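You operate a simulated robot arm through the tools that you are given. There is no shell and no other tool.

The job below is to be done with a simulated robot arm. You get a single attempt, and the scene is never put back.

TASK
Put things in order on the top of the bottling bench. At the end: the silver basket from the top of the bottling bench stands where the green blend card (marked "PEAR") stood; the green blend card stands where the orange card (marked "PLUM") stood; the clear short cup (marked "29") from the top of the bottling bench is in the silver tray; the orange card stands where the clear short cup stood; whatever was shut is shut again. Leave all else as you found it, and nothing knocked over.

It is judged by the outcome, as a careful person would: the job done as asked, and still so three seconds after it is handed in. It fails if anything else is knocked over, pushed out of place, dropped, spilled or broken.

THE ROBOT
A 7-joint arm with a two-finger parallel gripper, fixed in place. Base frame: the origin is at the foot of the arm, x ahead of it, y to its left, z up; the work surface is at about z = 880. Units: mm, rad, N and s.
With the tool pointing down near the work surface it reaches from about 240 to 680 mm from the base axis. Its first joint turns from -1.152 to 1.152 rad. Payload 2.4 kg.
Tool frame: the origin (TCP) lies between the finger pads and is the grasp point; the fingertips stand 30 mm ahead of it; z points along the fingers, y is the line along which they close. Largest opening 94 mm; finger width 28, thickness 10; the body of the gripper, 50 by 96 mm, starts 55 mm behind the TCP.
Orientation is that of the tool frame in the base frame, as a unit quaternion [x, y, z, w]. With the fingers straight down and closing along the base's y, the tool's x points along the base's -x, its y along +y and its z along -z.

THE INTERFACE
- The arm moves only by the tool arm_command. Its argument "steps" is a list of rows, each an object of numbers (a shift or turn left out is 0, a gripper value left out holds the last): "rx", "ry", "rz": the turn, a rotation vector about the tool's x, y, z in rad; "dx", "dy", "dz": the shift along the tool's x, y, z in mm; "jaw": the gripper command, from -1 (fully open) to 1 (shut), values between in proportion. In form: [{"rx": .., "ry": .., "rz": .., "dx": .., "dy": .., "dz": .., "jaw": ..}, ...]. A call has 1 to 20 rows; each row is the pose to reach, as a shift and turn from the pose commanded when the call began, along the tool's axes at that moment. Rows are played at 5 a second. More than 50 mm and 0.15 rad between two rows, or a gripper value outside its range, and nothing of the call is played. Where a pose cannot be reached the arm comes as near as it can. A force on the tool above 40 N (or 10 N above the force at the start of the call, whichever is more), or a blocked arm, ends the call early, and 0.2 s more pass. Each finger travels about 153 mm/s and halts on what it meets, pressing with about 28 N; the grip force reading is that of the motor and also rises with nothing between the fingers. The clock runs only during rows and for 0.2 s after the last one: add rows that repeat a pose to give the fingers time. It gives the time, the measured TCP pose, the force on the tool (base axes), the opening and the grip force at its end, in the units of the frame above (readings bear some noise), with the torque about the TCP (base axes, N m) and any sound that the robot's microphone picked up.
- Cameras (640 x 400 px; columns grow to the right, rows downward): "scene" is fixed at [57.1, 490.8, 1432.8]; the picture's right is [-0.62, -0.79, 0.00], its down [-0.54, 0.42, -0.73] and it looks along [0.58, -0.45, -0.68] (base axes); focal length 376 px, centre (320, 200). "wrist" rides on the gripper at [76, 14, -102] in the tool frame; the picture's right is [-0.18, 0.98, 0.00], its down [-0.75, -0.14, -0.64] and it looks along [-0.63, -0.12, 0.77] (tool axes); focal length 243 px, centre (320, 200). There is no depth. A picture from a camera that has moved, and an enlarged one, comes with that camera's place and axes in the base frame and with its lens. The place of the scene camera against the robot may be out by one fixed shift of up to 12 mm in any direction.
- get_image(camera): a new picture of that camera. No time passes.
- zoom(camera, box): a new picture of the part [left, top, right, bottom] of that camera's present view, enlarged. No time passes.
- close_job(): hands the job in; it is judged then, once.

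Nothing tells you positions but the pictures and the camera data. Unless the task says otherwise, let go and move clear before handing in.

The tools are called after ">>>" by a JSON object that holds its "fn" and its "kwargs". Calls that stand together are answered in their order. arm_command: Moves the arm, as the interface text tells. Its arguments: {"type":"object","properties":{"steps":{"type":"array","items":{"type":"object","properties":{"rx":{"type":"number"},"ry":{"type":"number"},"rz":{"type":"number"},"dx":{"type":"number"},"dy":{"type":"number"},"dz":{"type":"number"},"jaw":{"type":"number"}}}}},"required":["steps"]} The other tools are called the same way: get_image (camera) takes a picture; zoom (camera, box) takes an enlarged picture of a part of a camera's view; close_job () hands the job in.

At the start:

```text
clock: 0.0
tcp_pos: [388.1, 222.6, 1109.0]
ee_rot: [-0.001, 1.0, 0.0, 0.0]
ft_force: [-0.2, 0.3, -0.2]
ft_torque: [-0.01, 0.0, -0.03]
opening: 94.0
finger_force: 0.0
```

scene: 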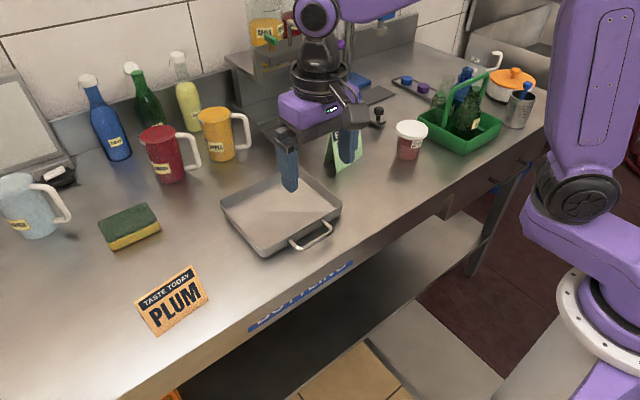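
wrist: 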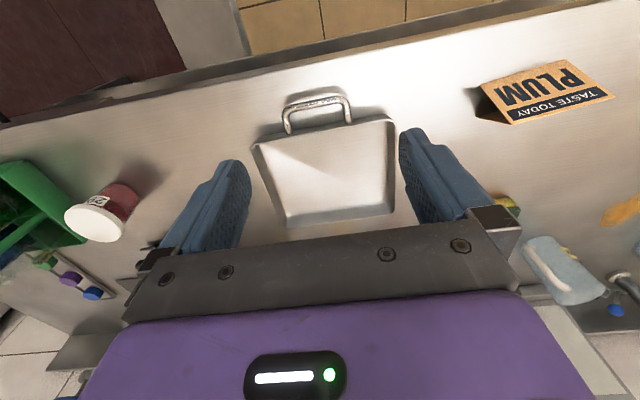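

I see a bench with bottles, mugs, a silver tray, an orange PLUM card, a green card behind the gripper, and a green basket. I don't yet see the silver basket or the clear cup, so I'll look closer first.

>>> {"fn": "zoom", "kwargs": {"camera": "scene", "box": [380, 40, 560, 160]}}

>>> {"fn": "zoom", "kwargs": {"camera": "scene", "box": [220, 0, 440, 140]}}

>>> {"fn": "zoom", "kwargs": {"camera": "scene", "box": [0, 40, 250, 200]}}

>>> {"fn": "zoom", "kwargs": {"camera": "scene", "box": [200, 100, 440, 260]}}

```text
3.33 times, centred on (470, 100) of scene
camera zoom: at [57.1, 490.8, 1432.8], right [-0.62, -0.79, 0.0], down [-0.54, 0.42, -0.73], along [0.58, -0.45, -0.68], focal length 1254 px, centre (-180, 533)
```

zoom: 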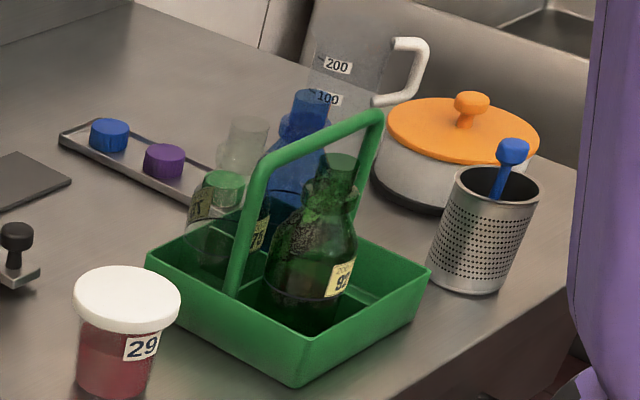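

```text
2.86 times, centred on (330, 70) of scene
camera zoom: at [57.1, 490.8, 1432.8], right [-0.62, -0.79, 0.0], down [-0.54, 0.42, -0.73], along [0.58, -0.45, -0.68], focal length 1074 px, centre (291, 571)
```

zoom: 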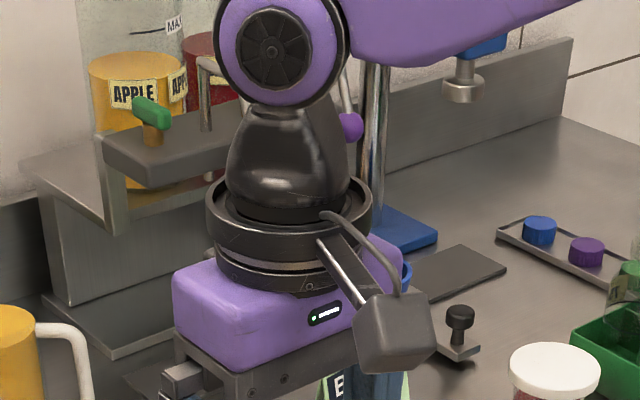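

```text
2.50 times, centred on (125, 120) of scene
camera zoom: at [57.1, 490.8, 1432.8], right [-0.62, -0.79, 0.0], down [-0.54, 0.42, -0.73], along [0.58, -0.45, -0.68], focal length 940 px, centre (808, 400)
```

zoom: 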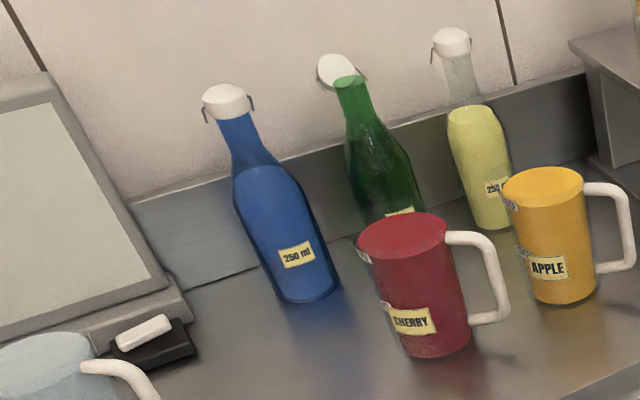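

```text
2.50 times, centred on (320, 180) of scene
camera zoom: at [57.1, 490.8, 1432.8], right [-0.62, -0.79, 0.0], down [-0.54, 0.42, -0.73], along [0.58, -0.45, -0.68], focal length 940 px, centre (320, 250)
```

zoom: 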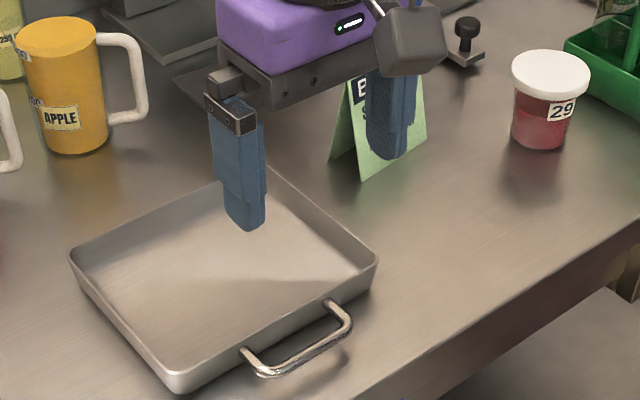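

The silver basket looks to be the perforated cylinder with a blue stick at the far right, and the clear cup "29" is the white-lidded one with red contents by the green basket. I estimate cup ≈ (526,-151), basket ≈ (444,-495), green card ≈ (587,6), orange card ≈ (455,477) and tray ≈ (535,205). Next I move the arm to the right at its present height to look with the wrist camera.

>>> {"fn": "arm_command", "kwargs": {"steps": [{"dy": -40}, {"dy": -80}, {"dy": -120}, {"dy": -160}, {"dy": -200}, {"dy": -240}, {"dy": -280}, {"dy": -320}, {"dy": -320}]}}

>>> {"fn": "get_image", "kwargs": {"camera": "wrist"}}

>>> {"fn": "get_image", "kwargs": {"camera": "scene"}}

```text
clock: 2.0
tcp_pos: [388.9, -99.3, 1108.6]
ee_rot: [0.0, 1.0, 0.0, 0.0]
ft_force: [-0.1, -0.8, -0.3]
ft_torque: [0.01, 0.0, -0.01]
opening: 93.7
finger_force: 0.2
```

```text
taken
camera wrist: at [313.2, -84.9, 1212.7], right [0.18, 0.98, 0.0], down [0.75, -0.14, 0.64], along [0.63, -0.12, -0.77], focal length 243 px, centre (320, 200)
```

wrist: 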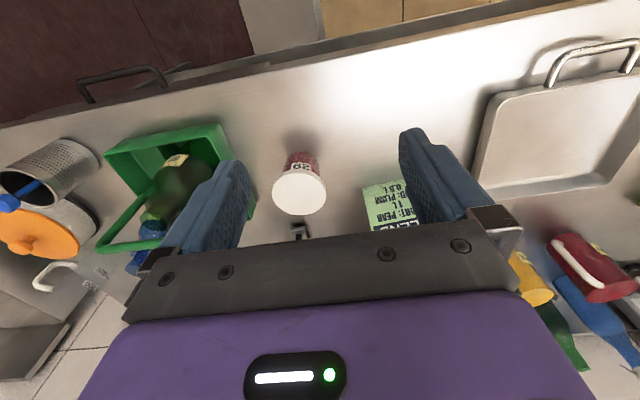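

```text
taken
```

scene: 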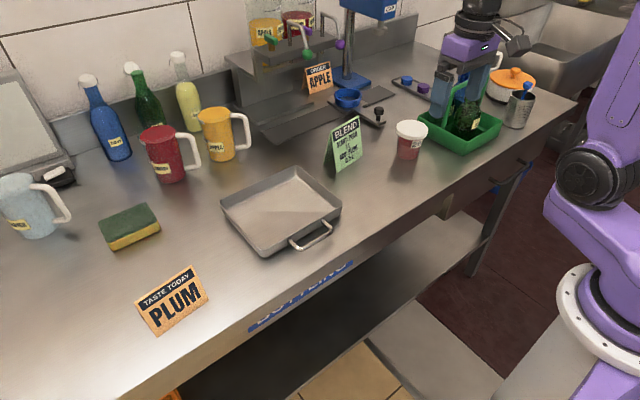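

The green card is a tall A-frame (BLEND … PEAR) between the tray and the cup, and there's a distractor APPLE card at the back. I'll zoom in on each object for measurement.

>>> {"fn": "zoom", "kwargs": {"camera": "scene", "box": [300, 90, 460, 190]}}

>>> {"fn": "zoom", "kwargs": {"camera": "scene", "box": [120, 250, 240, 350]}}

>>> {"fn": "zoom", "kwargs": {"camera": "scene", "box": [420, 60, 580, 160]}}

>>> {"fn": "zoom", "kwargs": {"camera": "wrist", "box": [0, 100, 260, 260]}}

>>> {"fn": "zoom", "kwargs": {"camera": "wrist", "box": [240, 120, 440, 245]}}

```text
4.00 times, centred on (380, 140) of scene
camera zoom: at [57.1, 490.8, 1432.8], right [-0.62, -0.79, 0.0], down [-0.54, 0.42, -0.73], along [0.58, -0.45, -0.68], focal length 1504 px, centre (80, 440)
```

zoom: 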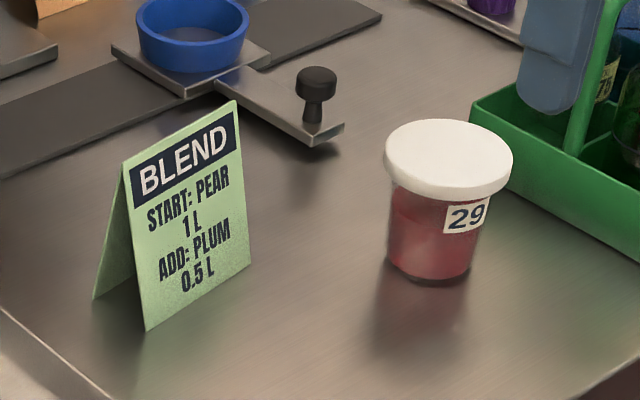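

```text
4.00 times, centred on (180, 300) of scene
camera zoom: at [57.1, 490.8, 1432.8], right [-0.62, -0.79, 0.0], down [-0.54, 0.42, -0.73], along [0.58, -0.45, -0.68], focal length 1504 px, centre (880, -200)
```

zoom: 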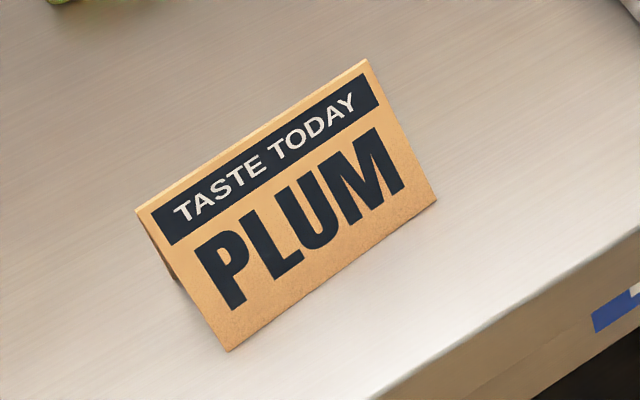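

```text
4.00 times, centred on (500, 110) of scene
camera zoom: at [57.1, 490.8, 1432.8], right [-0.62, -0.79, 0.0], down [-0.54, 0.42, -0.73], along [0.58, -0.45, -0.68], focal length 1504 px, centre (-400, 560)
```

zoom: 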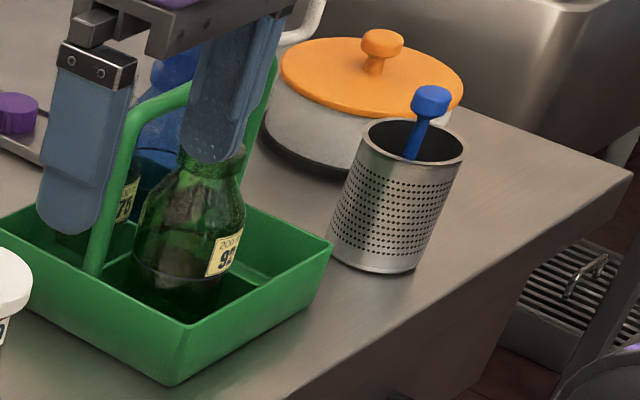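

```text
2.46 times, centred on (130, 180) of wrist
camera zoom: at [313.2, -84.9, 1212.7], right [0.18, 0.98, 0.0], down [0.75, -0.14, 0.64], along [0.63, -0.12, -0.77], focal length 597 px, centre (788, 249)
```

zoom: 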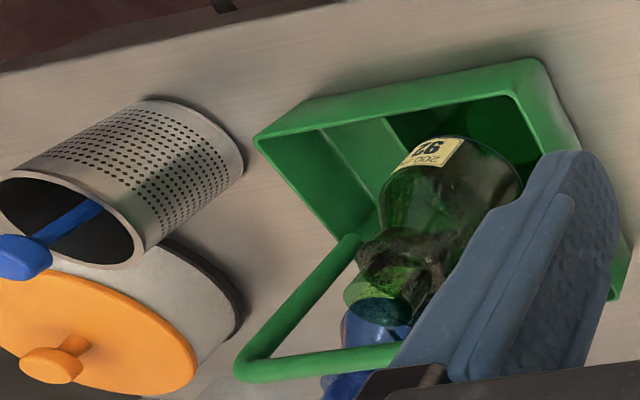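

```text
3.20 times, centred on (340, 182) of wrist
camera zoom: at [313.2, -84.9, 1212.7], right [0.18, 0.98, 0.0], down [0.75, -0.14, 0.64], along [0.63, -0.12, -0.77], focal length 776 px, centre (256, 256)
```

zoom: 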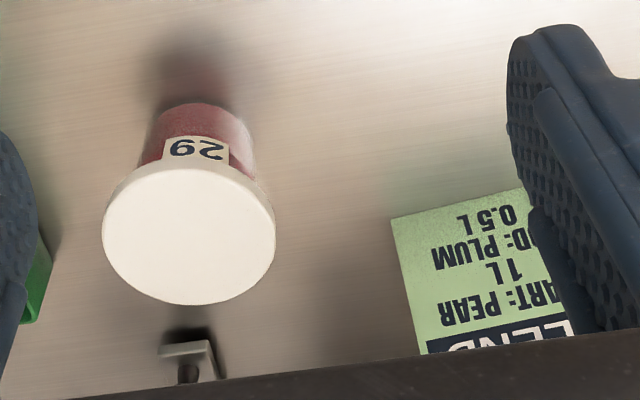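

The card widths look like about 94 mm, so I'll grip them across the ridge rather than by the ends. I'll start with the cup: move above about (508,-150) at this height and check the centring there.

>>> {"fn": "arm_command", "kwargs": {"steps": [{"dx": -30, "dy": -13}, {"dx": -60, "dy": -26}, {"dx": -90, "dy": -39}, {"dx": -119, "dy": -51}, {"dx": -119, "dy": -51}]}}

>>> {"fn": "get_image", "kwargs": {"camera": "wrist"}}

>>> {"fn": "get_image", "kwargs": {"camera": "scene"}}

```text
clock: 3.2
tcp_pos: [507.5, -148.2, 1110.8]
ee_rot: [0.0, 1.0, 0.001, 0.0]
ft_force: [-0.6, 0.4, 0.3]
ft_torque: [0.0, 0.0, 0.01]
opening: 93.9
finger_force: 0.1
```

```text
taken
camera wrist: at [432.6, -136.0, 1213.2], right [0.18, 0.98, 0.0], down [0.75, -0.14, 0.64], along [0.63, -0.12, -0.77], focal length 243 px, centre (320, 200)
```

wrist: 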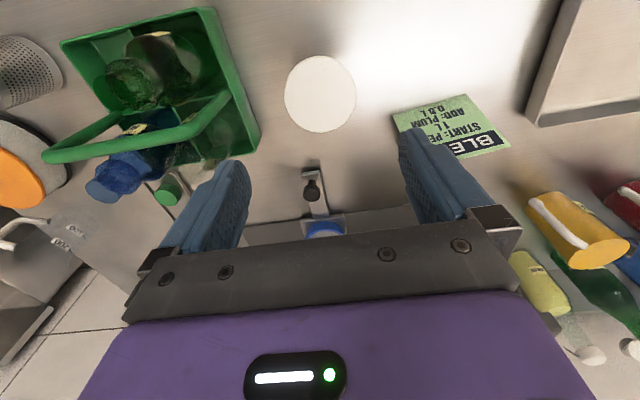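

```text
taken
```

scene: 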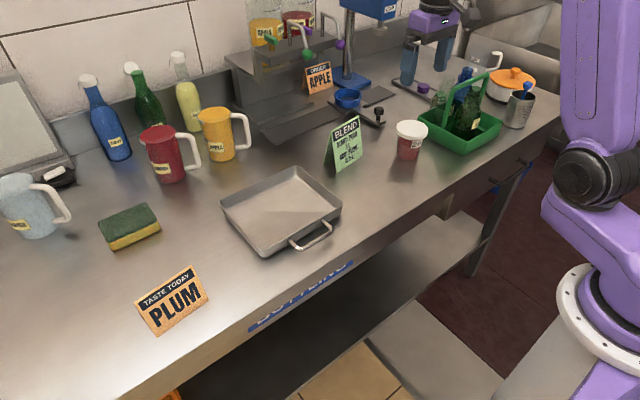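

The cup lid is centred under the gripper at about (507,-150.5), lid top at z≈956. The lid is wider than the body, so I'll look at the finger shape and the cup from this view before picking a grip.

>>> {"fn": "zoom", "kwargs": {"camera": "wrist", "box": [140, 140, 300, 300]}}

>>> {"fn": "zoom", "kwargs": {"camera": "wrist", "box": [380, 100, 540, 260]}}

>>> {"fn": "zoom", "kwargs": {"camera": "scene", "box": [380, 105, 440, 175]}}

>>> {"fn": "zoom", "kwargs": {"camera": "scene", "box": [380, 0, 480, 100]}}

```text
2.50 times, centred on (220, 220) of wrist
camera zoom: at [432.6, -136.0, 1213.2], right [0.18, 0.98, 0.0], down [0.75, -0.14, 0.64], along [0.63, -0.12, -0.77], focal length 606 px, centre (570, 150)
```

zoom: 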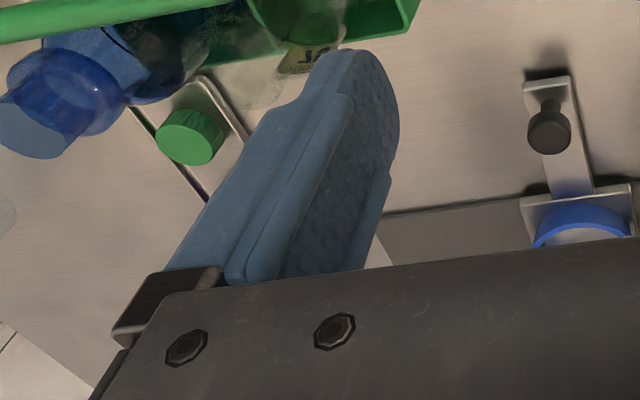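

```text
2.50 times, centred on (460, 180) of wrist
camera zoom: at [432.6, -136.0, 1213.2], right [0.18, 0.98, 0.0], down [0.75, -0.14, 0.64], along [0.63, -0.12, -0.77], focal length 606 px, centre (-30, 250)
```

zoom: 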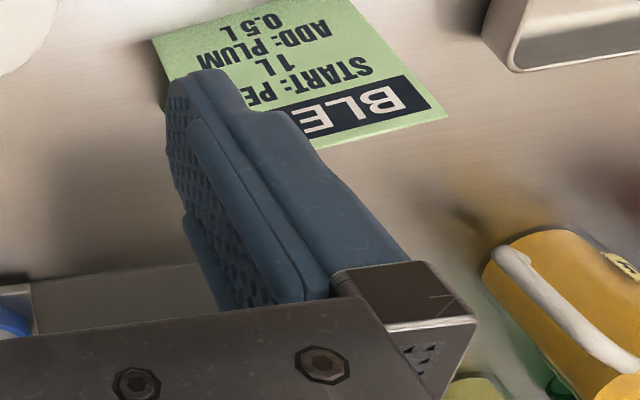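

```text
5.71 times, centred on (410, 140) of scene
camera zoom: at [57.1, 490.8, 1432.8], right [-0.62, -0.79, 0.0], down [-0.54, 0.42, -0.73], along [0.58, -0.45, -0.68], focal length 2149 px, centre (-194, 543)
```

zoom: 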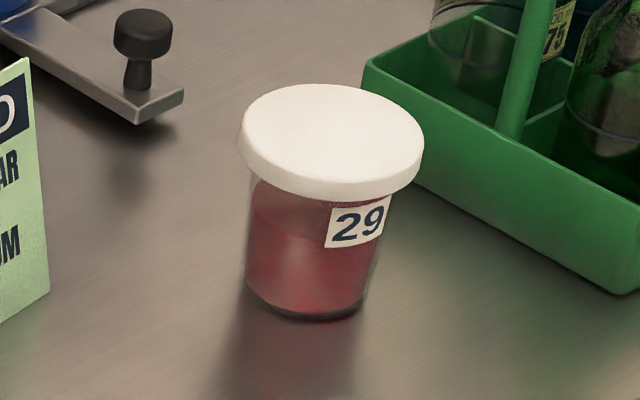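

```text
4.00 times, centred on (430, 50) of scene
camera zoom: at [57.1, 490.8, 1432.8], right [-0.62, -0.79, 0.0], down [-0.54, 0.42, -0.73], along [0.58, -0.45, -0.68], focal length 1504 px, centre (-120, 800)
```

zoom: 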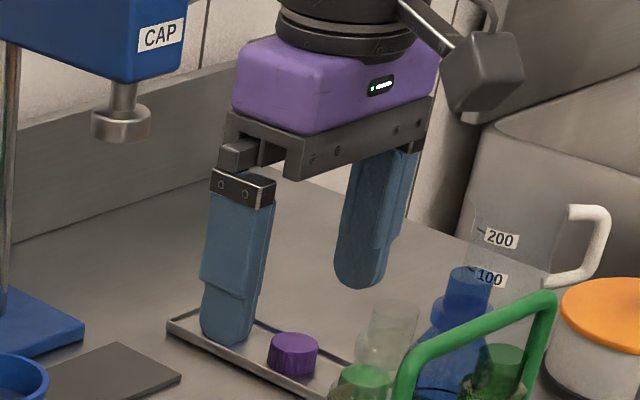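

The lid is about 70 mm across, so the fingers reach it first. I'll straddle it with the pads at lid height and lift only a few millimetres to see whether cup and lid rise as one piece. Descending in two stages.

>>> {"fn": "arm_command", "kwargs": {"steps": [{"dx": 0.5, "dy": -2, "dz": 30}, {"dx": 0.5, "dy": -2, "dz": 60}, {"dx": 0.5, "dy": -2, "dz": 90}, {"dx": 0.5, "dy": -2, "dz": 110}, {"dx": 0.5, "dy": -2, "dz": 110}]}}

>>> {"fn": "get_image", "kwargs": {"camera": "wrist"}}

>>> {"fn": "get_image", "kwargs": {"camera": "scene"}}

```text
clock: 4.4
tcp_pos: [506.1, -150.8, 998.2]
ee_rot: [0.0, 1.0, 0.001, 0.0]
ft_force: [-0.5, -0.2, -0.4]
ft_torque: [0.01, 0.01, -0.04]
opening: 94.0
finger_force: 0.0
```

```text
taken
camera wrist: at [432.0, -137.6, 1102.1], right [0.18, 0.98, 0.0], down [0.75, -0.14, 0.64], along [0.63, -0.12, -0.77], focal length 243 px, centre (320, 200)
```

wrist: 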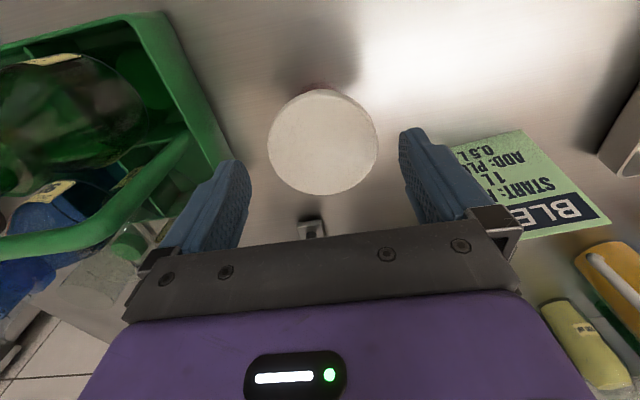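

```text
taken
```

scene: 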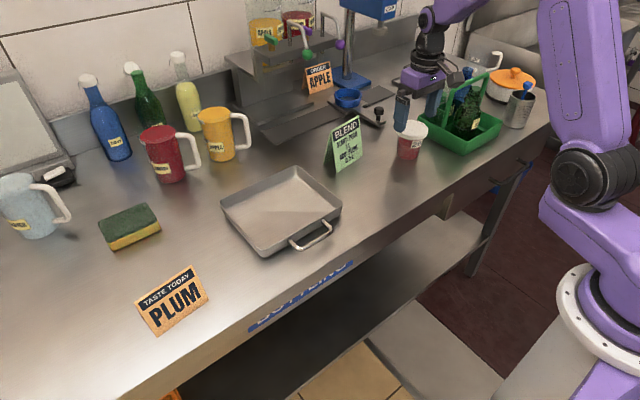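

The lid sits centred between the fingers, with about 20 mm to spare beside the green basket. I go down to lid height and close.

>>> {"fn": "arm_command", "kwargs": {"steps": [{"dx": 0.5, "dy": 1, "dz": 26}, {"dx": 0.5, "dy": 1, "dz": 52}, {"dx": 0.5, "dy": 1, "dz": 52}]}}

>>> {"fn": "get_image", "kwargs": {"camera": "wrist"}}

>>> {"fn": "zoom", "kwargs": {"camera": "scene", "box": [360, 80, 480, 180]}}

```text
clock: 5.2
tcp_pos: [506.5, -149.9, 947.3]
ee_rot: [0.0, 1.0, 0.0, 0.001]
ft_force: [0.6, -0.2, -0.6]
ft_torque: [-0.07, -0.03, 0.04]
opening: 94.2
finger_force: 0.0
```

```text
taken
camera wrist: at [432.1, -137.0, 1049.0], right [0.18, 0.98, 0.0], down [0.75, -0.14, 0.64], along [0.63, -0.12, -0.77], focal length 243 px, centre (320, 200)
```

wrist: 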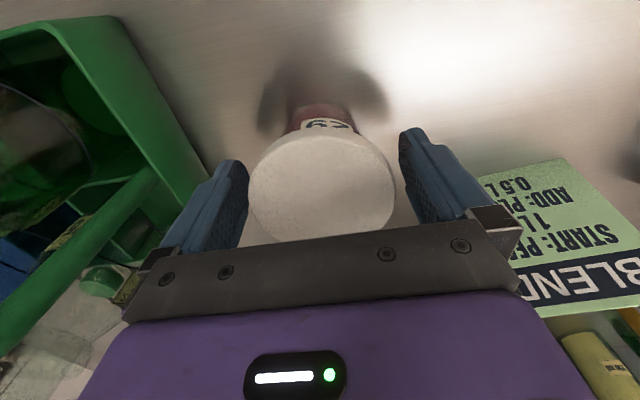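

```text
4.00 times, centred on (420, 130) of scene
camera zoom: at [57.1, 490.8, 1432.8], right [-0.62, -0.79, 0.0], down [-0.54, 0.42, -0.73], along [0.58, -0.45, -0.68], focal length 1504 px, centre (-80, 480)
```

zoom: 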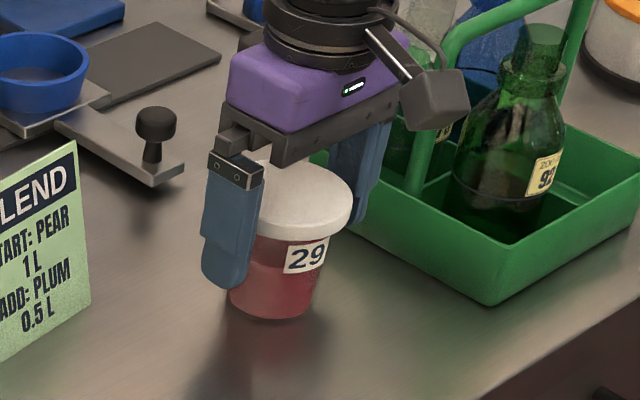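

Lid edges match a centre within 2 mm of the tool axis. Closing the jaw.

>>> {"fn": "arm_command", "kwargs": {"steps": [{"jaw": -0.2}, {"jaw": 0.3}, {"jaw": 1}, {"jaw": 1}, {"jaw": 1}]}}

>>> {"fn": "arm_command", "kwargs": {"steps": [{"dz": -2, "jaw": 1}, {"dz": -4, "jaw": 1}, {"dz": -6, "jaw": 1}, {"dz": -6, "jaw": 1}]}}

>>> {"fn": "zoom", "kwargs": {"camera": "scene", "box": [360, 80, 480, 180]}}

>>> {"fn": "get_image", "kwargs": {"camera": "wrist"}}

```text
clock: 6.4
tcp_pos: [507.0, -150.7, 945.7]
ee_rot: [0.0, 1.0, 0.0, 0.0]
ft_force: [-0.6, -0.3, -1.5]
ft_torque: [0.01, -0.02, 0.01]
opening: 74.0
finger_force: 28.0
```

```text
clock: 7.4
tcp_pos: [506.6, -151.2, 953.8]
ee_rot: [0.0, 1.0, -0.001, 0.0]
ft_force: [-0.2, -0.6, -1.9]
ft_torque: [0.02, -0.01, 0.02]
opening: 73.6
finger_force: 28.1
```

```text
4.00 times, centred on (420, 130) of scene
camera zoom: at [57.1, 490.8, 1432.8], right [-0.62, -0.79, 0.0], down [-0.54, 0.42, -0.73], along [0.58, -0.45, -0.68], focal length 1504 px, centre (-80, 480)
```

zoom: 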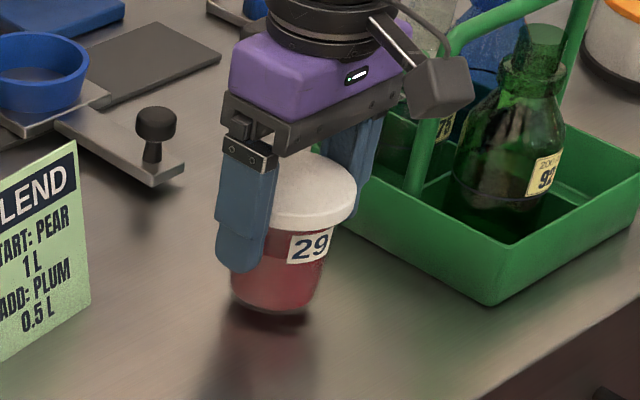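

```text
taken
camera wrist: at [431.5, -136.7, 1056.0], right [0.18, 0.98, 0.0], down [0.75, -0.14, 0.64], along [0.63, -0.12, -0.77], focal length 243 px, centre (320, 200)
```

wrist: 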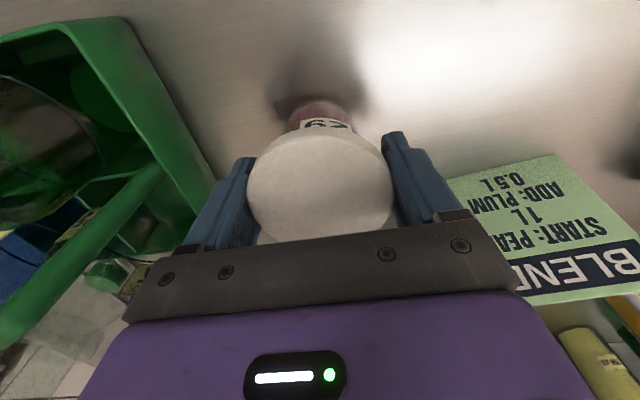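

The whole cup (lid, body, label) has lifted as one piece. I'll raise it to about z=1083 so its base clears the green card, then carry it left toward the tray.

>>> {"fn": "arm_command", "kwargs": {"steps": [{"dz": -15, "jaw": 1}, {"dz": -40, "jaw": 1}, {"dz": -65, "jaw": 1}, {"dz": -90, "jaw": 1}, {"dz": -115, "jaw": 1}, {"dz": -130, "jaw": 1}, {"dz": -130, "jaw": 1}]}}

>>> {"fn": "get_image", "kwargs": {"camera": "scene"}}

>>> {"fn": "get_image", "kwargs": {"camera": "wrist"}}

```text
clock: 9.0
tcp_pos: [506.7, -149.9, 1084.9]
ee_rot: [0.0, 1.0, 0.0, 0.0]
ft_force: [0.1, -0.6, -1.9]
ft_torque: [0.0, 0.0, -0.01]
opening: 73.6
finger_force: 28.0
```

```text
taken
```

scene: 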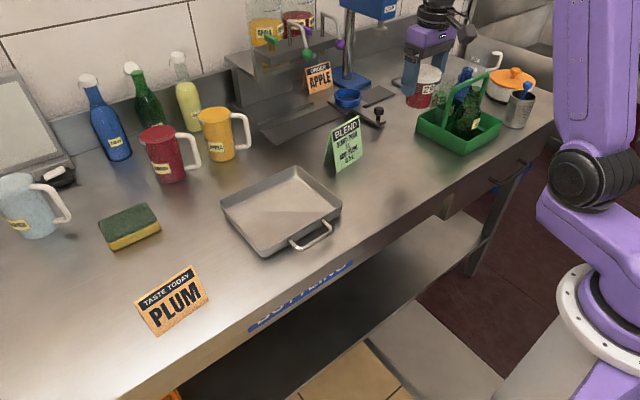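

```text
taken
camera wrist: at [431.9, -137.0, 1186.5], right [0.18, 0.98, 0.0], down [0.75, -0.14, 0.64], along [0.63, -0.12, -0.77], focal length 243 px, centre (320, 200)
```

wrist: 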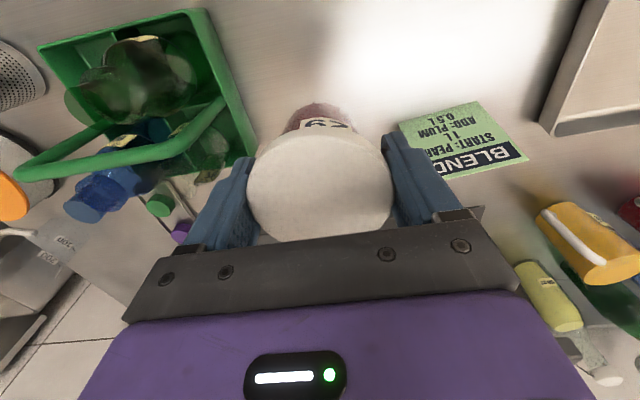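

The card measured from here is centred near (591,-8), yaw about 7.5°. I now carry the cup left to above the tray.

>>> {"fn": "arm_command", "kwargs": {"steps": [{"dy": 15, "jaw": 1}, {"dy": 45, "jaw": 1}, {"dy": 80, "jaw": 1}, {"dy": 115, "jaw": 1}, {"dy": 150, "jaw": 1}, {"dy": 185, "jaw": 1}, {"dy": 220, "jaw": 1}, {"dy": 255, "jaw": 1}, {"dy": 290, "jaw": 1}, {"dy": 320, "jaw": 1}, {"dy": 345, "jaw": 1}, {"dy": 355, "jaw": 1}, {"dy": 355, "jaw": 1}]}}

>>> {"fn": "get_image", "kwargs": {"camera": "scene"}}

>>> {"fn": "get_image", "kwargs": {"camera": "wrist"}}

```text
clock: 11.8
tcp_pos: [505.5, 204.8, 1082.5]
ee_rot: [0.0, 1.0, 0.0, 0.001]
ft_force: [-1.1, -0.2, -1.8]
ft_torque: [0.0, -0.01, -0.01]
opening: 73.5
finger_force: 28.1
```

```text
taken
```

scene: 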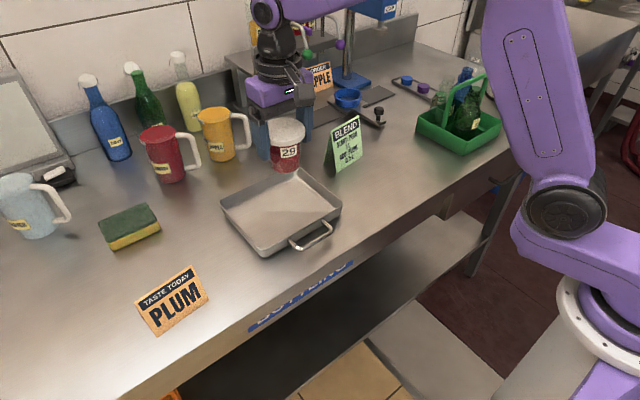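

```text
taken
camera wrist: at [430.0, 218.8, 1185.3], right [0.18, 0.98, 0.0], down [0.75, -0.14, 0.64], along [0.63, -0.12, -0.77], focal length 243 px, centre (320, 200)
```

wrist: 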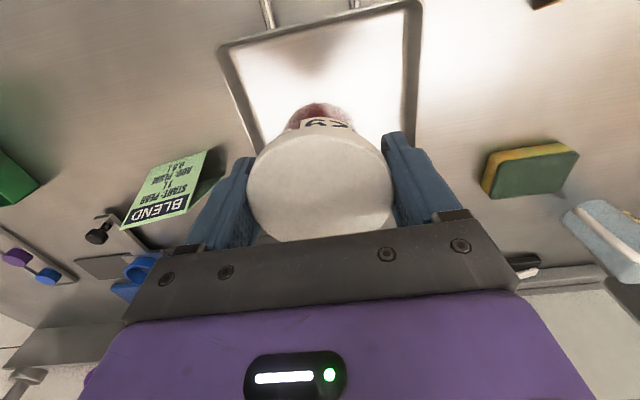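

The tray rim spans about x 446–610, y 117–309, so its centre is near (528,213). I'll shift there and descend to just above the tray floor.

>>> {"fn": "arm_command", "kwargs": {"steps": [{"dx": -10, "dy": 4, "jaw": 1}, {"dx": -20, "dy": 8, "jaw": 1}, {"dx": -20, "dy": 8, "dz": 25, "jaw": 1}, {"dx": -20, "dy": 8, "dz": 50, "jaw": 1}, {"dx": -20, "dy": 8, "dz": 75, "jaw": 1}, {"dx": -20, "dy": 8, "dz": 100, "jaw": 1}, {"dx": -20, "dy": 8, "dz": 115, "jaw": 1}, {"dx": -20, "dy": 8, "dz": 121, "jaw": 1}, {"dx": -20, "dy": 8, "dz": 121, "jaw": 1}]}}

>>> {"fn": "zoom", "kwargs": {"camera": "scene", "box": [200, 130, 360, 260]}}

>>> {"fn": "get_image", "kwargs": {"camera": "wrist"}}

```text
clock: 13.8
tcp_pos: [526.1, 213.0, 962.2]
ee_rot: [0.001, 1.0, 0.0, 0.0]
ft_force: [-0.1, 0.1, -0.8]
ft_torque: [-0.02, -0.01, -0.03]
opening: 73.5
finger_force: 28.2
```

```text
3.08 times, centred on (280, 195) of scene
camera zoom: at [57.1, 490.8, 1432.8], right [-0.62, -0.79, 0.0], down [-0.54, 0.42, -0.73], along [0.58, -0.45, -0.68], focal length 1157 px, centre (443, 215)
```

zoom: 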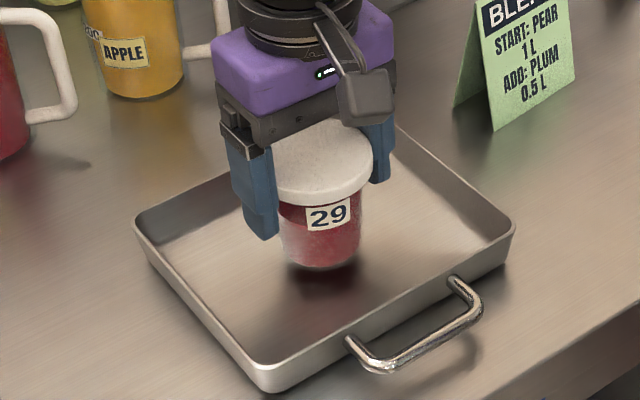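

```text
taken
camera wrist: at [451.4, 226.0, 1064.6], right [0.18, 0.98, 0.0], down [0.75, -0.14, 0.64], along [0.63, -0.12, -0.77], focal length 243 px, centre (320, 200)
```

wrist: 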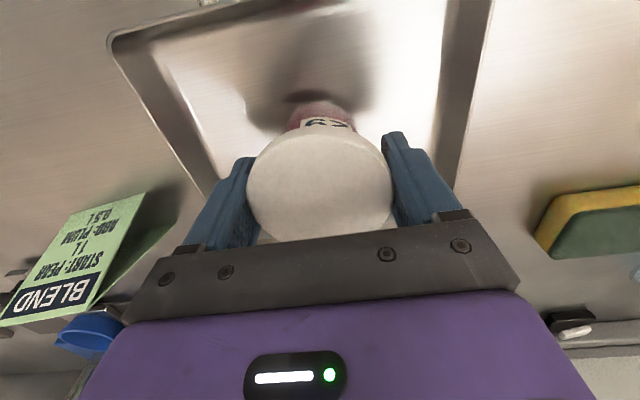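

The cup hangs over the middle of the tray, about 12 mm above the floor. I'll lower in small steps and watch the force.

>>> {"fn": "arm_command", "kwargs": {"steps": [{"dz": 4, "jaw": 1}, {"dz": 8, "jaw": 1}, {"dz": 10, "jaw": 1}, {"dz": 10, "jaw": 1}]}}

>>> {"fn": "arm_command", "kwargs": {"steps": [{"dz": 1, "jaw": 1}, {"dz": 2, "jaw": 1}, {"dz": 2, "jaw": 1}]}}

>>> {"fn": "zoom", "kwargs": {"camera": "scene", "box": [240, 150, 340, 230]}}

```text
clock: 14.8
tcp_pos: [526.7, 213.2, 952.8]
ee_rot: [0.0, 1.0, -0.001, 0.001]
ft_force: [-0.1, -0.2, -1.3]
ft_torque: [0.01, -0.03, -0.03]
opening: 73.3
finger_force: 28.0
```

```text
clock: 15.6
tcp_pos: [526.5, 212.1, 949.7]
ee_rot: [0.0, 1.0, -0.001, -0.001]
ft_force: [1.1, -0.3, -0.1]
ft_torque: [0.0, -0.02, 0.02]
opening: 72.9
finger_force: 28.4
```

```text
5.00 times, centred on (290, 190) of scene
camera zoom: at [57.1, 490.8, 1432.8], right [-0.62, -0.79, 0.0], down [-0.54, 0.42, -0.73], along [0.58, -0.45, -0.68], focal length 1880 px, centre (470, 250)
```

zoom: 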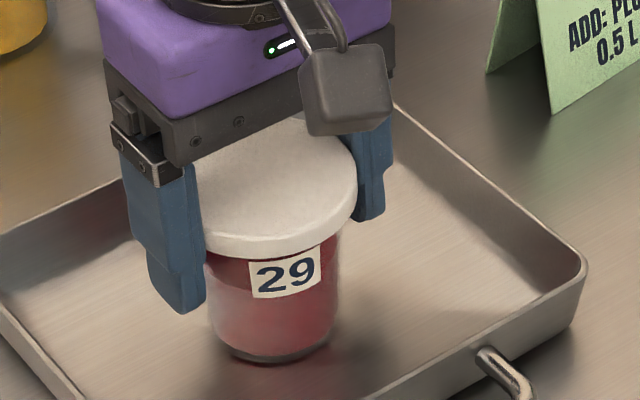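

Nearly touching. I continue 1 mm at a time.

>>> {"fn": "arm_command", "kwargs": {"steps": [{"dz": 1, "jaw": 1}, {"dz": 1, "jaw": 1}]}}

>>> {"fn": "arm_command", "kwargs": {"steps": [{"dz": 1, "jaw": 1}, {"dz": 1, "jaw": 1}]}}

>>> {"fn": "zoom", "kwargs": {"camera": "scene", "box": [240, 150, 340, 230]}}

```text
clock: 16.2
tcp_pos: [526.1, 213.4, 951.5]
ee_rot: [0.0, 1.0, 0.0, 0.001]
ft_force: [0.6, 0.7, 10.9]
ft_torque: [0.01, 0.08, -0.01]
opening: 73.3
finger_force: 27.5
```

```text
clock: 16.8
tcp_pos: [526.6, 213.3, 949.7]
ee_rot: [0.0, 1.0, 0.001, 0.001]
ft_force: [-2.9, -2.9, 24.0]
ft_torque: [-0.08, 0.04, 0.04]
opening: 73.6
finger_force: 28.1
```

```text
5.00 times, centred on (290, 190) of scene
camera zoom: at [56.6, 490.6, 1432.9], right [-0.62, -0.79, 0.0], down [-0.54, 0.42, -0.73], along [0.58, -0.45, -0.68], focal length 1880 px, centre (470, 250)
```

zoom: 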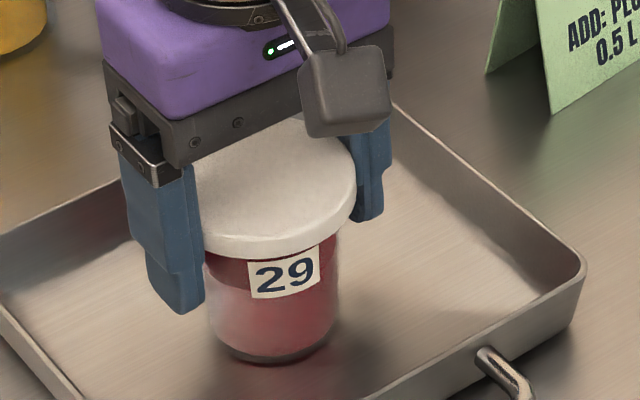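

The cup is seated (24 N). I ease off 1.5 mm, open the jaw, and rise straight up.

>>> {"fn": "arm_command", "kwargs": {"steps": [{"dz": -1.5, "jaw": 1}, {"dz": -1.5, "jaw": 0.2}, {"dz": -1.5, "jaw": -0.5}, {"dz": -1.5, "jaw": -1}, {"dz": -1.5, "jaw": -1}, {"dz": -1.5, "jaw": -1}]}}

>>> {"fn": "get_image", "kwargs": {"camera": "wrist"}}

>>> {"fn": "zoom", "kwargs": {"camera": "scene", "box": [200, 130, 360, 260]}}

```text
clock: 18.2
tcp_pos: [525.1, 213.3, 950.7]
ee_rot: [0.001, 1.0, 0.0, 0.0]
ft_force: [-0.5, 0.4, -0.4]
ft_torque: [-0.01, -0.01, -0.02]
opening: 94.2
finger_force: 0.1
```

```text
taken
camera wrist: at [450.0, 226.5, 1052.9], right [0.18, 0.98, 0.0], down [0.75, -0.14, 0.64], along [0.63, -0.12, -0.77], focal length 243 px, centre (320, 200)
```

wrist: 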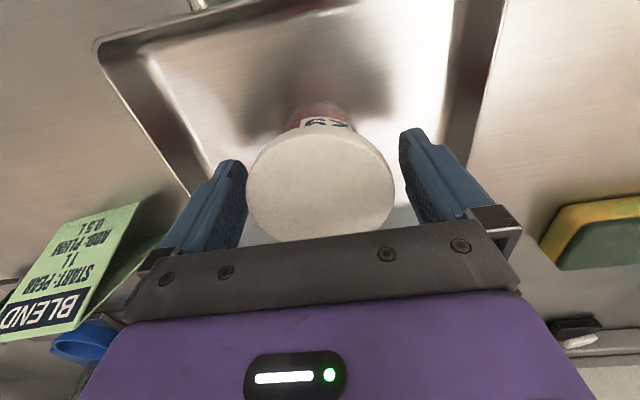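

```text
3.08 times, centred on (280, 195) of scene
camera zoom: at [57.1, 490.8, 1432.8], right [-0.62, -0.79, 0.0], down [-0.54, 0.42, -0.73], along [0.58, -0.45, -0.68], focal length 1157 px, centre (443, 215)
```

zoom: 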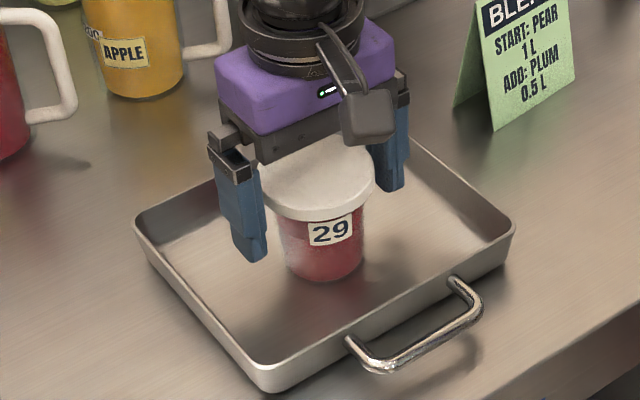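

The cup stands in the tray with its lid on. I'll rise clear, then travel toward the PLUM card while turning the gripper about 97° so it can close across the card's ridge.

>>> {"fn": "arm_command", "kwargs": {"steps": [{"dz": -15, "jaw": -1}, {"dz": -45, "jaw": -1}, {"dz": -85, "jaw": -1}, {"dz": -125, "jaw": -1}, {"dz": -160, "jaw": -1}, {"dz": -160, "jaw": -1}]}}

>>> {"fn": "arm_command", "kwargs": {"steps": [{"dx": 6, "dy": 14, "rz": -0.14, "jaw": -1}, {"dx": 12, "dy": 28, "rz": -0.28, "jaw": -1}, {"dx": 18, "dy": 42, "rz": -0.42, "jaw": -1}, {"dx": 24, "dy": 56, "rz": -0.56, "jaw": -1}, {"dx": 30, "dy": 70, "rz": -0.7, "jaw": -1}, {"dx": 36, "dy": 84, "rz": -0.84, "jaw": -1}, {"dx": 42, "dy": 98, "rz": -0.98, "jaw": -1}, {"dx": 48, "dy": 112, "rz": -1.12, "jaw": -1}, {"dx": 54, "dy": 126, "rz": -1.26, "jaw": -1}, {"dx": 60, "dy": 140, "rz": -1.4, "jaw": -1}, {"dx": 66, "dy": 154, "rz": -1.54, "jaw": -1}, {"dx": 71, "dy": 168, "rz": -1.68, "jaw": -1}, {"dx": 71, "dy": 187, "rz": -1.7, "jaw": -1}, {"dx": 71, "dy": 187, "rz": -1.7, "jaw": -1}]}}

>>> {"fn": "get_image", "kwargs": {"camera": "wrist"}}

>>> {"fn": "get_image", "kwargs": {"camera": "scene"}}

```text
clock: 19.6
tcp_pos: [525.9, 213.0, 1110.1]
ee_rot: [-0.001, 1.0, 0.0, 0.0]
ft_force: [-0.5, -0.4, -0.6]
ft_torque: [-0.02, 0.03, -0.02]
opening: 94.0
finger_force: 0.1
```

```text
clock: 22.6
tcp_pos: [456.3, 397.9, 1109.7]
ee_rot: [0.752, -0.659, 0.0, 0.0]
ft_force: [0.1, -0.1, -0.1]
ft_torque: [0.03, -0.02, 0.0]
opening: 94.0
finger_force: 0.1
```

```text
taken
camera wrist: at [452.7, 320.9, 1212.7], right [-1.0, 0.06, 0.0], down [0.04, 0.77, 0.64], along [0.04, 0.64, -0.77], focal length 243 px, centre (320, 200)
```

wrist: 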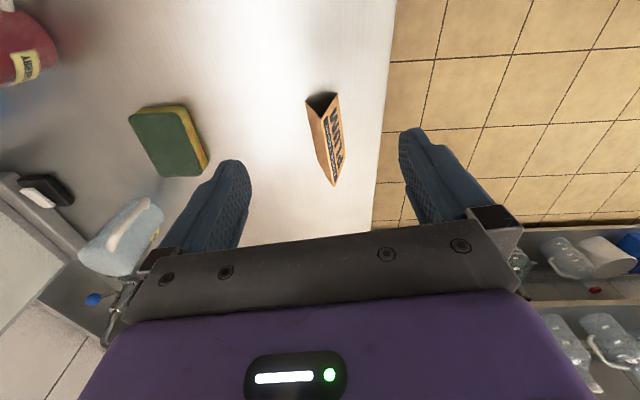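

```text
taken
```

scene: 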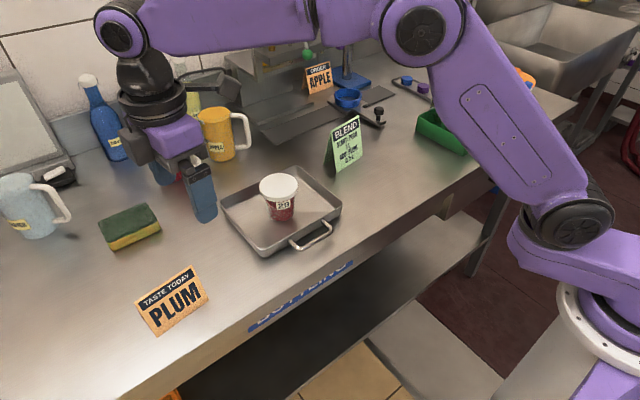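

The gripper is turned and the PLUM card is ahead in the wrist view. I zoom in to measure it.

>>> {"fn": "zoom", "kwargs": {"camera": "wrist", "box": [280, 70, 380, 200]}}

```text
3.08 times, centred on (330, 135) of wrist
camera zoom: at [452.7, 320.9, 1212.7], right [-1.0, 0.06, 0.0], down [0.04, 0.77, 0.64], along [0.04, 0.64, -0.77], focal length 746 px, centre (289, 400)
```

zoom: 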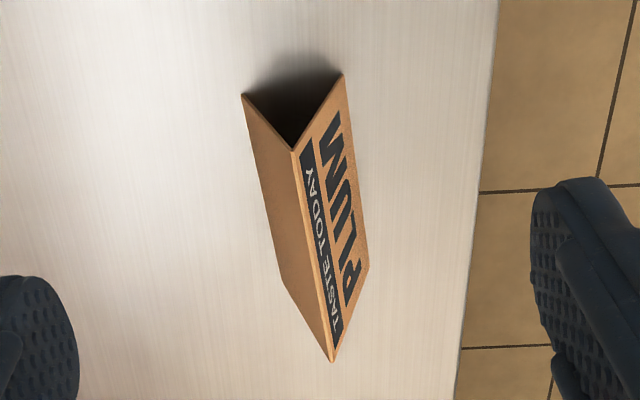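

PLUM card: ridge from (458,422.5) to (446,515), top z≈953, centre ≈ (452,469), yaw 7.5°. I move above it at the present height and check.

>>> {"fn": "arm_command", "kwargs": {"steps": [{"dx": -24, "dy": -2, "jaw": -1}, {"dx": -48, "dy": -4, "jaw": -1}, {"dx": -71, "dy": -5, "jaw": -1}, {"dx": -71, "dy": -5, "dz": 30, "jaw": -1}, {"dx": -71, "dy": -5, "dz": 60, "jaw": -1}, {"dx": -71, "dy": -5, "dz": 60, "jaw": -1}]}}

>>> {"fn": "get_image", "kwargs": {"camera": "wrist"}}

>>> {"fn": "get_image", "kwargs": {"camera": "scene"}}

```text
clock: 24.0
tcp_pos: [449.7, 471.9, 1049.9]
ee_rot: [0.752, -0.66, 0.0, 0.0]
ft_force: [0.6, -0.7, -0.6]
ft_torque: [0.03, -0.01, 0.01]
opening: 93.8
finger_force: 0.1
```

```text
taken
camera wrist: at [446.7, 393.3, 1152.9], right [-1.0, 0.06, 0.0], down [0.04, 0.77, 0.64], along [0.04, 0.64, -0.77], focal length 243 px, centre (320, 200)
```

wrist: 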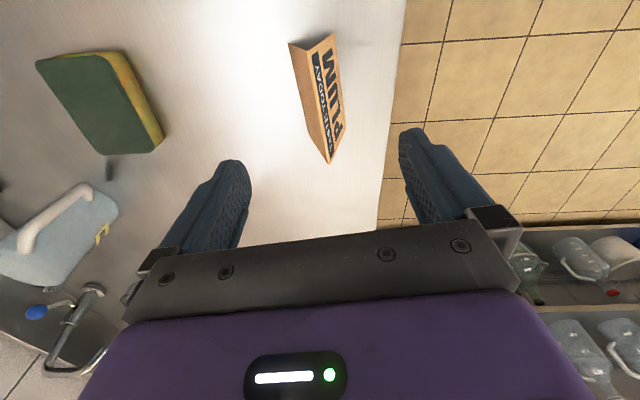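

```text
taken
```

scene: 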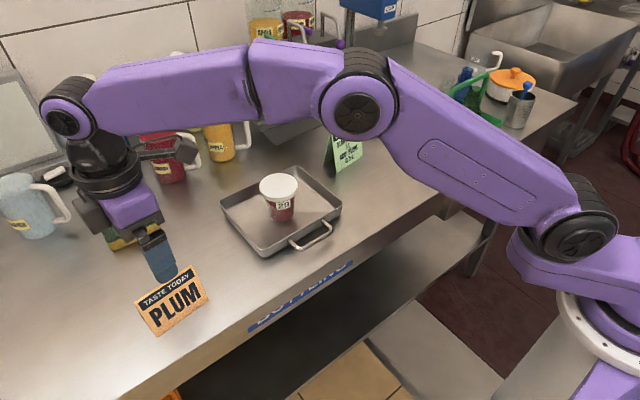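

The gripper is above the card. One more zoom to check the centring before going down.

>>> {"fn": "zoom", "kwargs": {"camera": "wrist", "box": [270, 20, 370, 180]}}

```text
2.50 times, centred on (320, 100) of wrist
camera zoom: at [446.7, 393.3, 1152.9], right [-1.0, 0.06, 0.0], down [0.04, 0.77, 0.64], along [0.04, 0.64, -0.77], focal length 606 px, centre (320, 450)
```

zoom: 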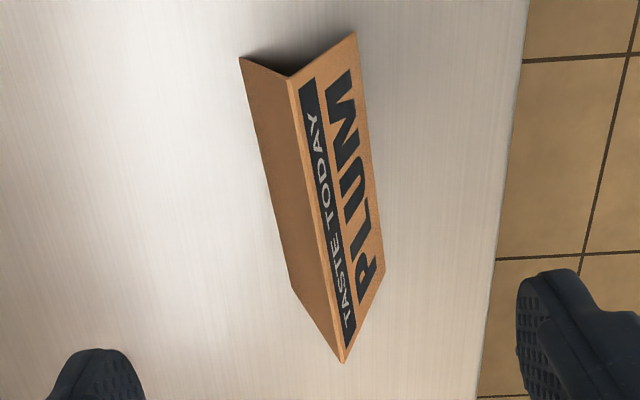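

Card centre confirmed at ≈ (451.5,470). I descend so the fingertips are about 28 mm below the ridge, straddling it.

>>> {"fn": "arm_command", "kwargs": {"steps": [{"dx": 1.5, "dy": -0.6, "dz": 25, "jaw": -1}, {"dx": 1.5, "dy": -0.6, "dz": 50, "jaw": -1}, {"dx": 1.5, "dy": -0.6, "dz": 75, "jaw": -1}, {"dx": 1.5, "dy": -0.6, "dz": 94.5, "jaw": -1}, {"dx": 1.5, "dy": -0.6, "dz": 94.5, "jaw": -1}]}}

>>> {"fn": "get_image", "kwargs": {"camera": "wrist"}}

>>> {"fn": "zoom", "kwargs": {"camera": "scene", "box": [60, 180, 260, 360]}}

```text
clock: 25.2
tcp_pos: [450.5, 469.4, 955.1]
ee_rot: [0.751, -0.66, 0.002, 0.0]
ft_force: [0.4, 0.1, 0.6]
ft_torque: [0.04, 0.0, 0.01]
opening: 94.2
finger_force: 0.2
```

```text
taken
camera wrist: at [447.5, 391.3, 1058.5], right [-1.0, 0.06, 0.0], down [0.04, 0.77, 0.64], along [0.04, 0.64, -0.77], focal length 243 px, centre (320, 200)
```

wrist: 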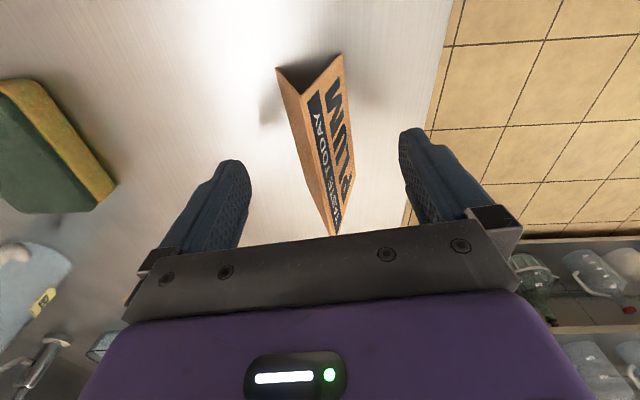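

```text
2.22 times, centred on (160, 270) of scene
camera zoom: at [57.1, 490.8, 1432.8], right [-0.62, -0.79, 0.0], down [-0.54, 0.42, -0.73], along [0.58, -0.45, -0.68], focal length 836 px, centre (676, 44)
```

zoom: 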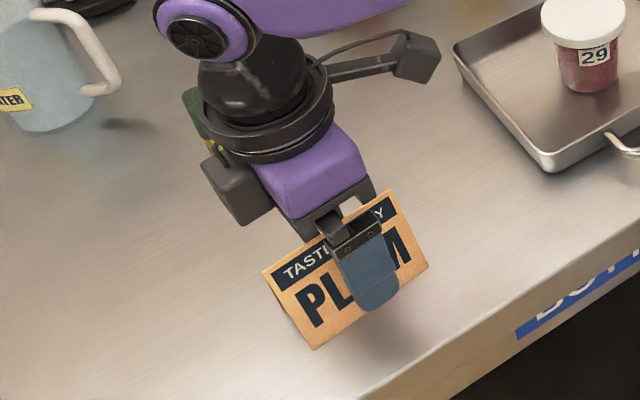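

The ridge sits about 2.5 mm to one side of the finger midline, so I shift that much and recheck.

>>> {"fn": "arm_command", "kwargs": {"steps": [{"dy": 2.5, "jaw": -1}, {"dy": 2.5, "jaw": -1}]}}

>>> {"fn": "zoom", "kwargs": {"camera": "wrist", "box": [220, 40, 440, 260]}}

```text
clock: 25.8
tcp_pos: [448.4, 469.0, 955.7]
ee_rot: [0.751, -0.66, 0.0, -0.001]
ft_force: [-0.2, 0.5, -0.2]
ft_torque: [-0.01, 0.01, 0.0]
opening: 94.1
finger_force: 0.0
```

```text
1.82 times, centred on (330, 150) of wrist
camera zoom: at [444.9, 390.8, 1058.8], right [-1.0, 0.06, 0.0], down [0.04, 0.77, 0.64], along [0.04, 0.64, -0.77], focal length 441 px, centre (302, 291)
```

zoom: 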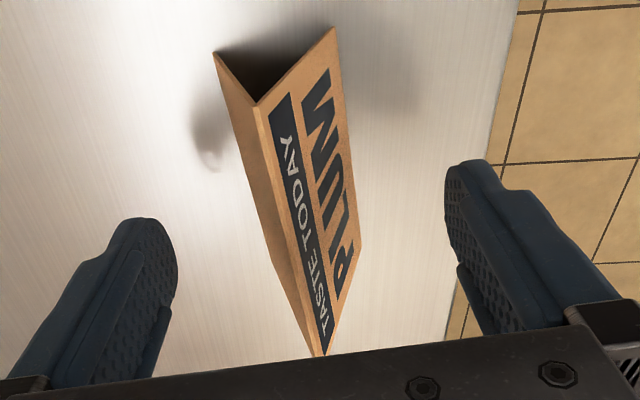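

Within a millimetre now; a last small shift to the card's middle and then I close gently.

>>> {"fn": "arm_command", "kwargs": {"steps": [{"dx": 2.5, "dy": -0.7, "jaw": -1}, {"dx": 2.5, "dy": -0.7, "jaw": -0.5}, {"dx": 2.5, "dy": -0.7, "jaw": 0}, {"dx": 2.5, "dy": -0.7, "jaw": 0.4}, {"dx": 2.5, "dy": -0.7, "jaw": 0.7}, {"dx": 2.5, "dy": -0.7, "jaw": 1}, {"dx": 2.5, "dy": -0.7, "jaw": 1}, {"dx": 2.5, "dy": -0.7, "jaw": 1}]}}

>>> {"fn": "get_image", "kwargs": {"camera": "wrist"}}

>>> {"fn": "zoom", "kwargs": {"camera": "scene", "box": [100, 220, 240, 350]}}

```text
clock: 27.6
tcp_pos: [450.4, 466.8, 955.0]
ee_rot: [0.751, -0.66, 0.0, 0.0]
ft_force: [0.0, 0.1, -0.2]
ft_torque: [0.0, -0.04, -0.01]
opening: 16.5
finger_force: 28.1
```

```text
taken
camera wrist: at [446.4, 388.7, 1058.3], right [-1.0, 0.06, 0.0], down [0.04, 0.77, 0.64], along [0.04, 0.64, -0.77], focal length 243 px, centre (320, 200)
```

wrist: 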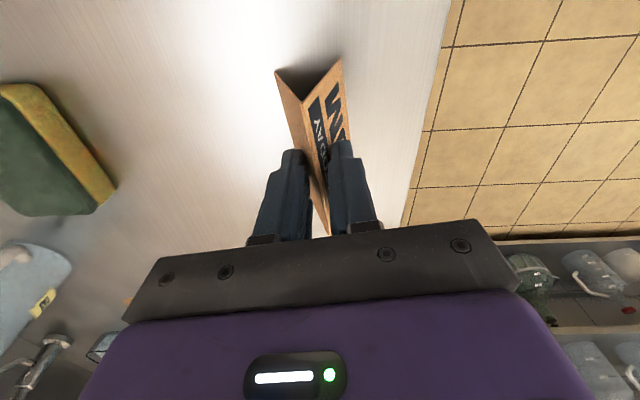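

```text
3.08 times, centred on (170, 285) of scene
camera zoom: at [57.1, 490.8, 1432.8], right [-0.62, -0.79, 0.0], down [-0.54, 0.42, -0.73], along [0.58, -0.45, -0.68], focal length 1157 px, centre (782, -62)
```

zoom: 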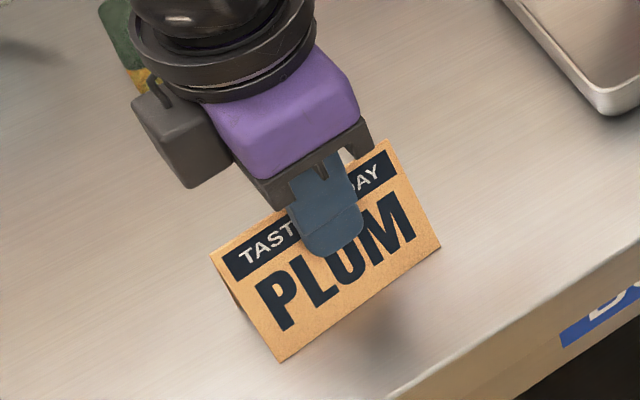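

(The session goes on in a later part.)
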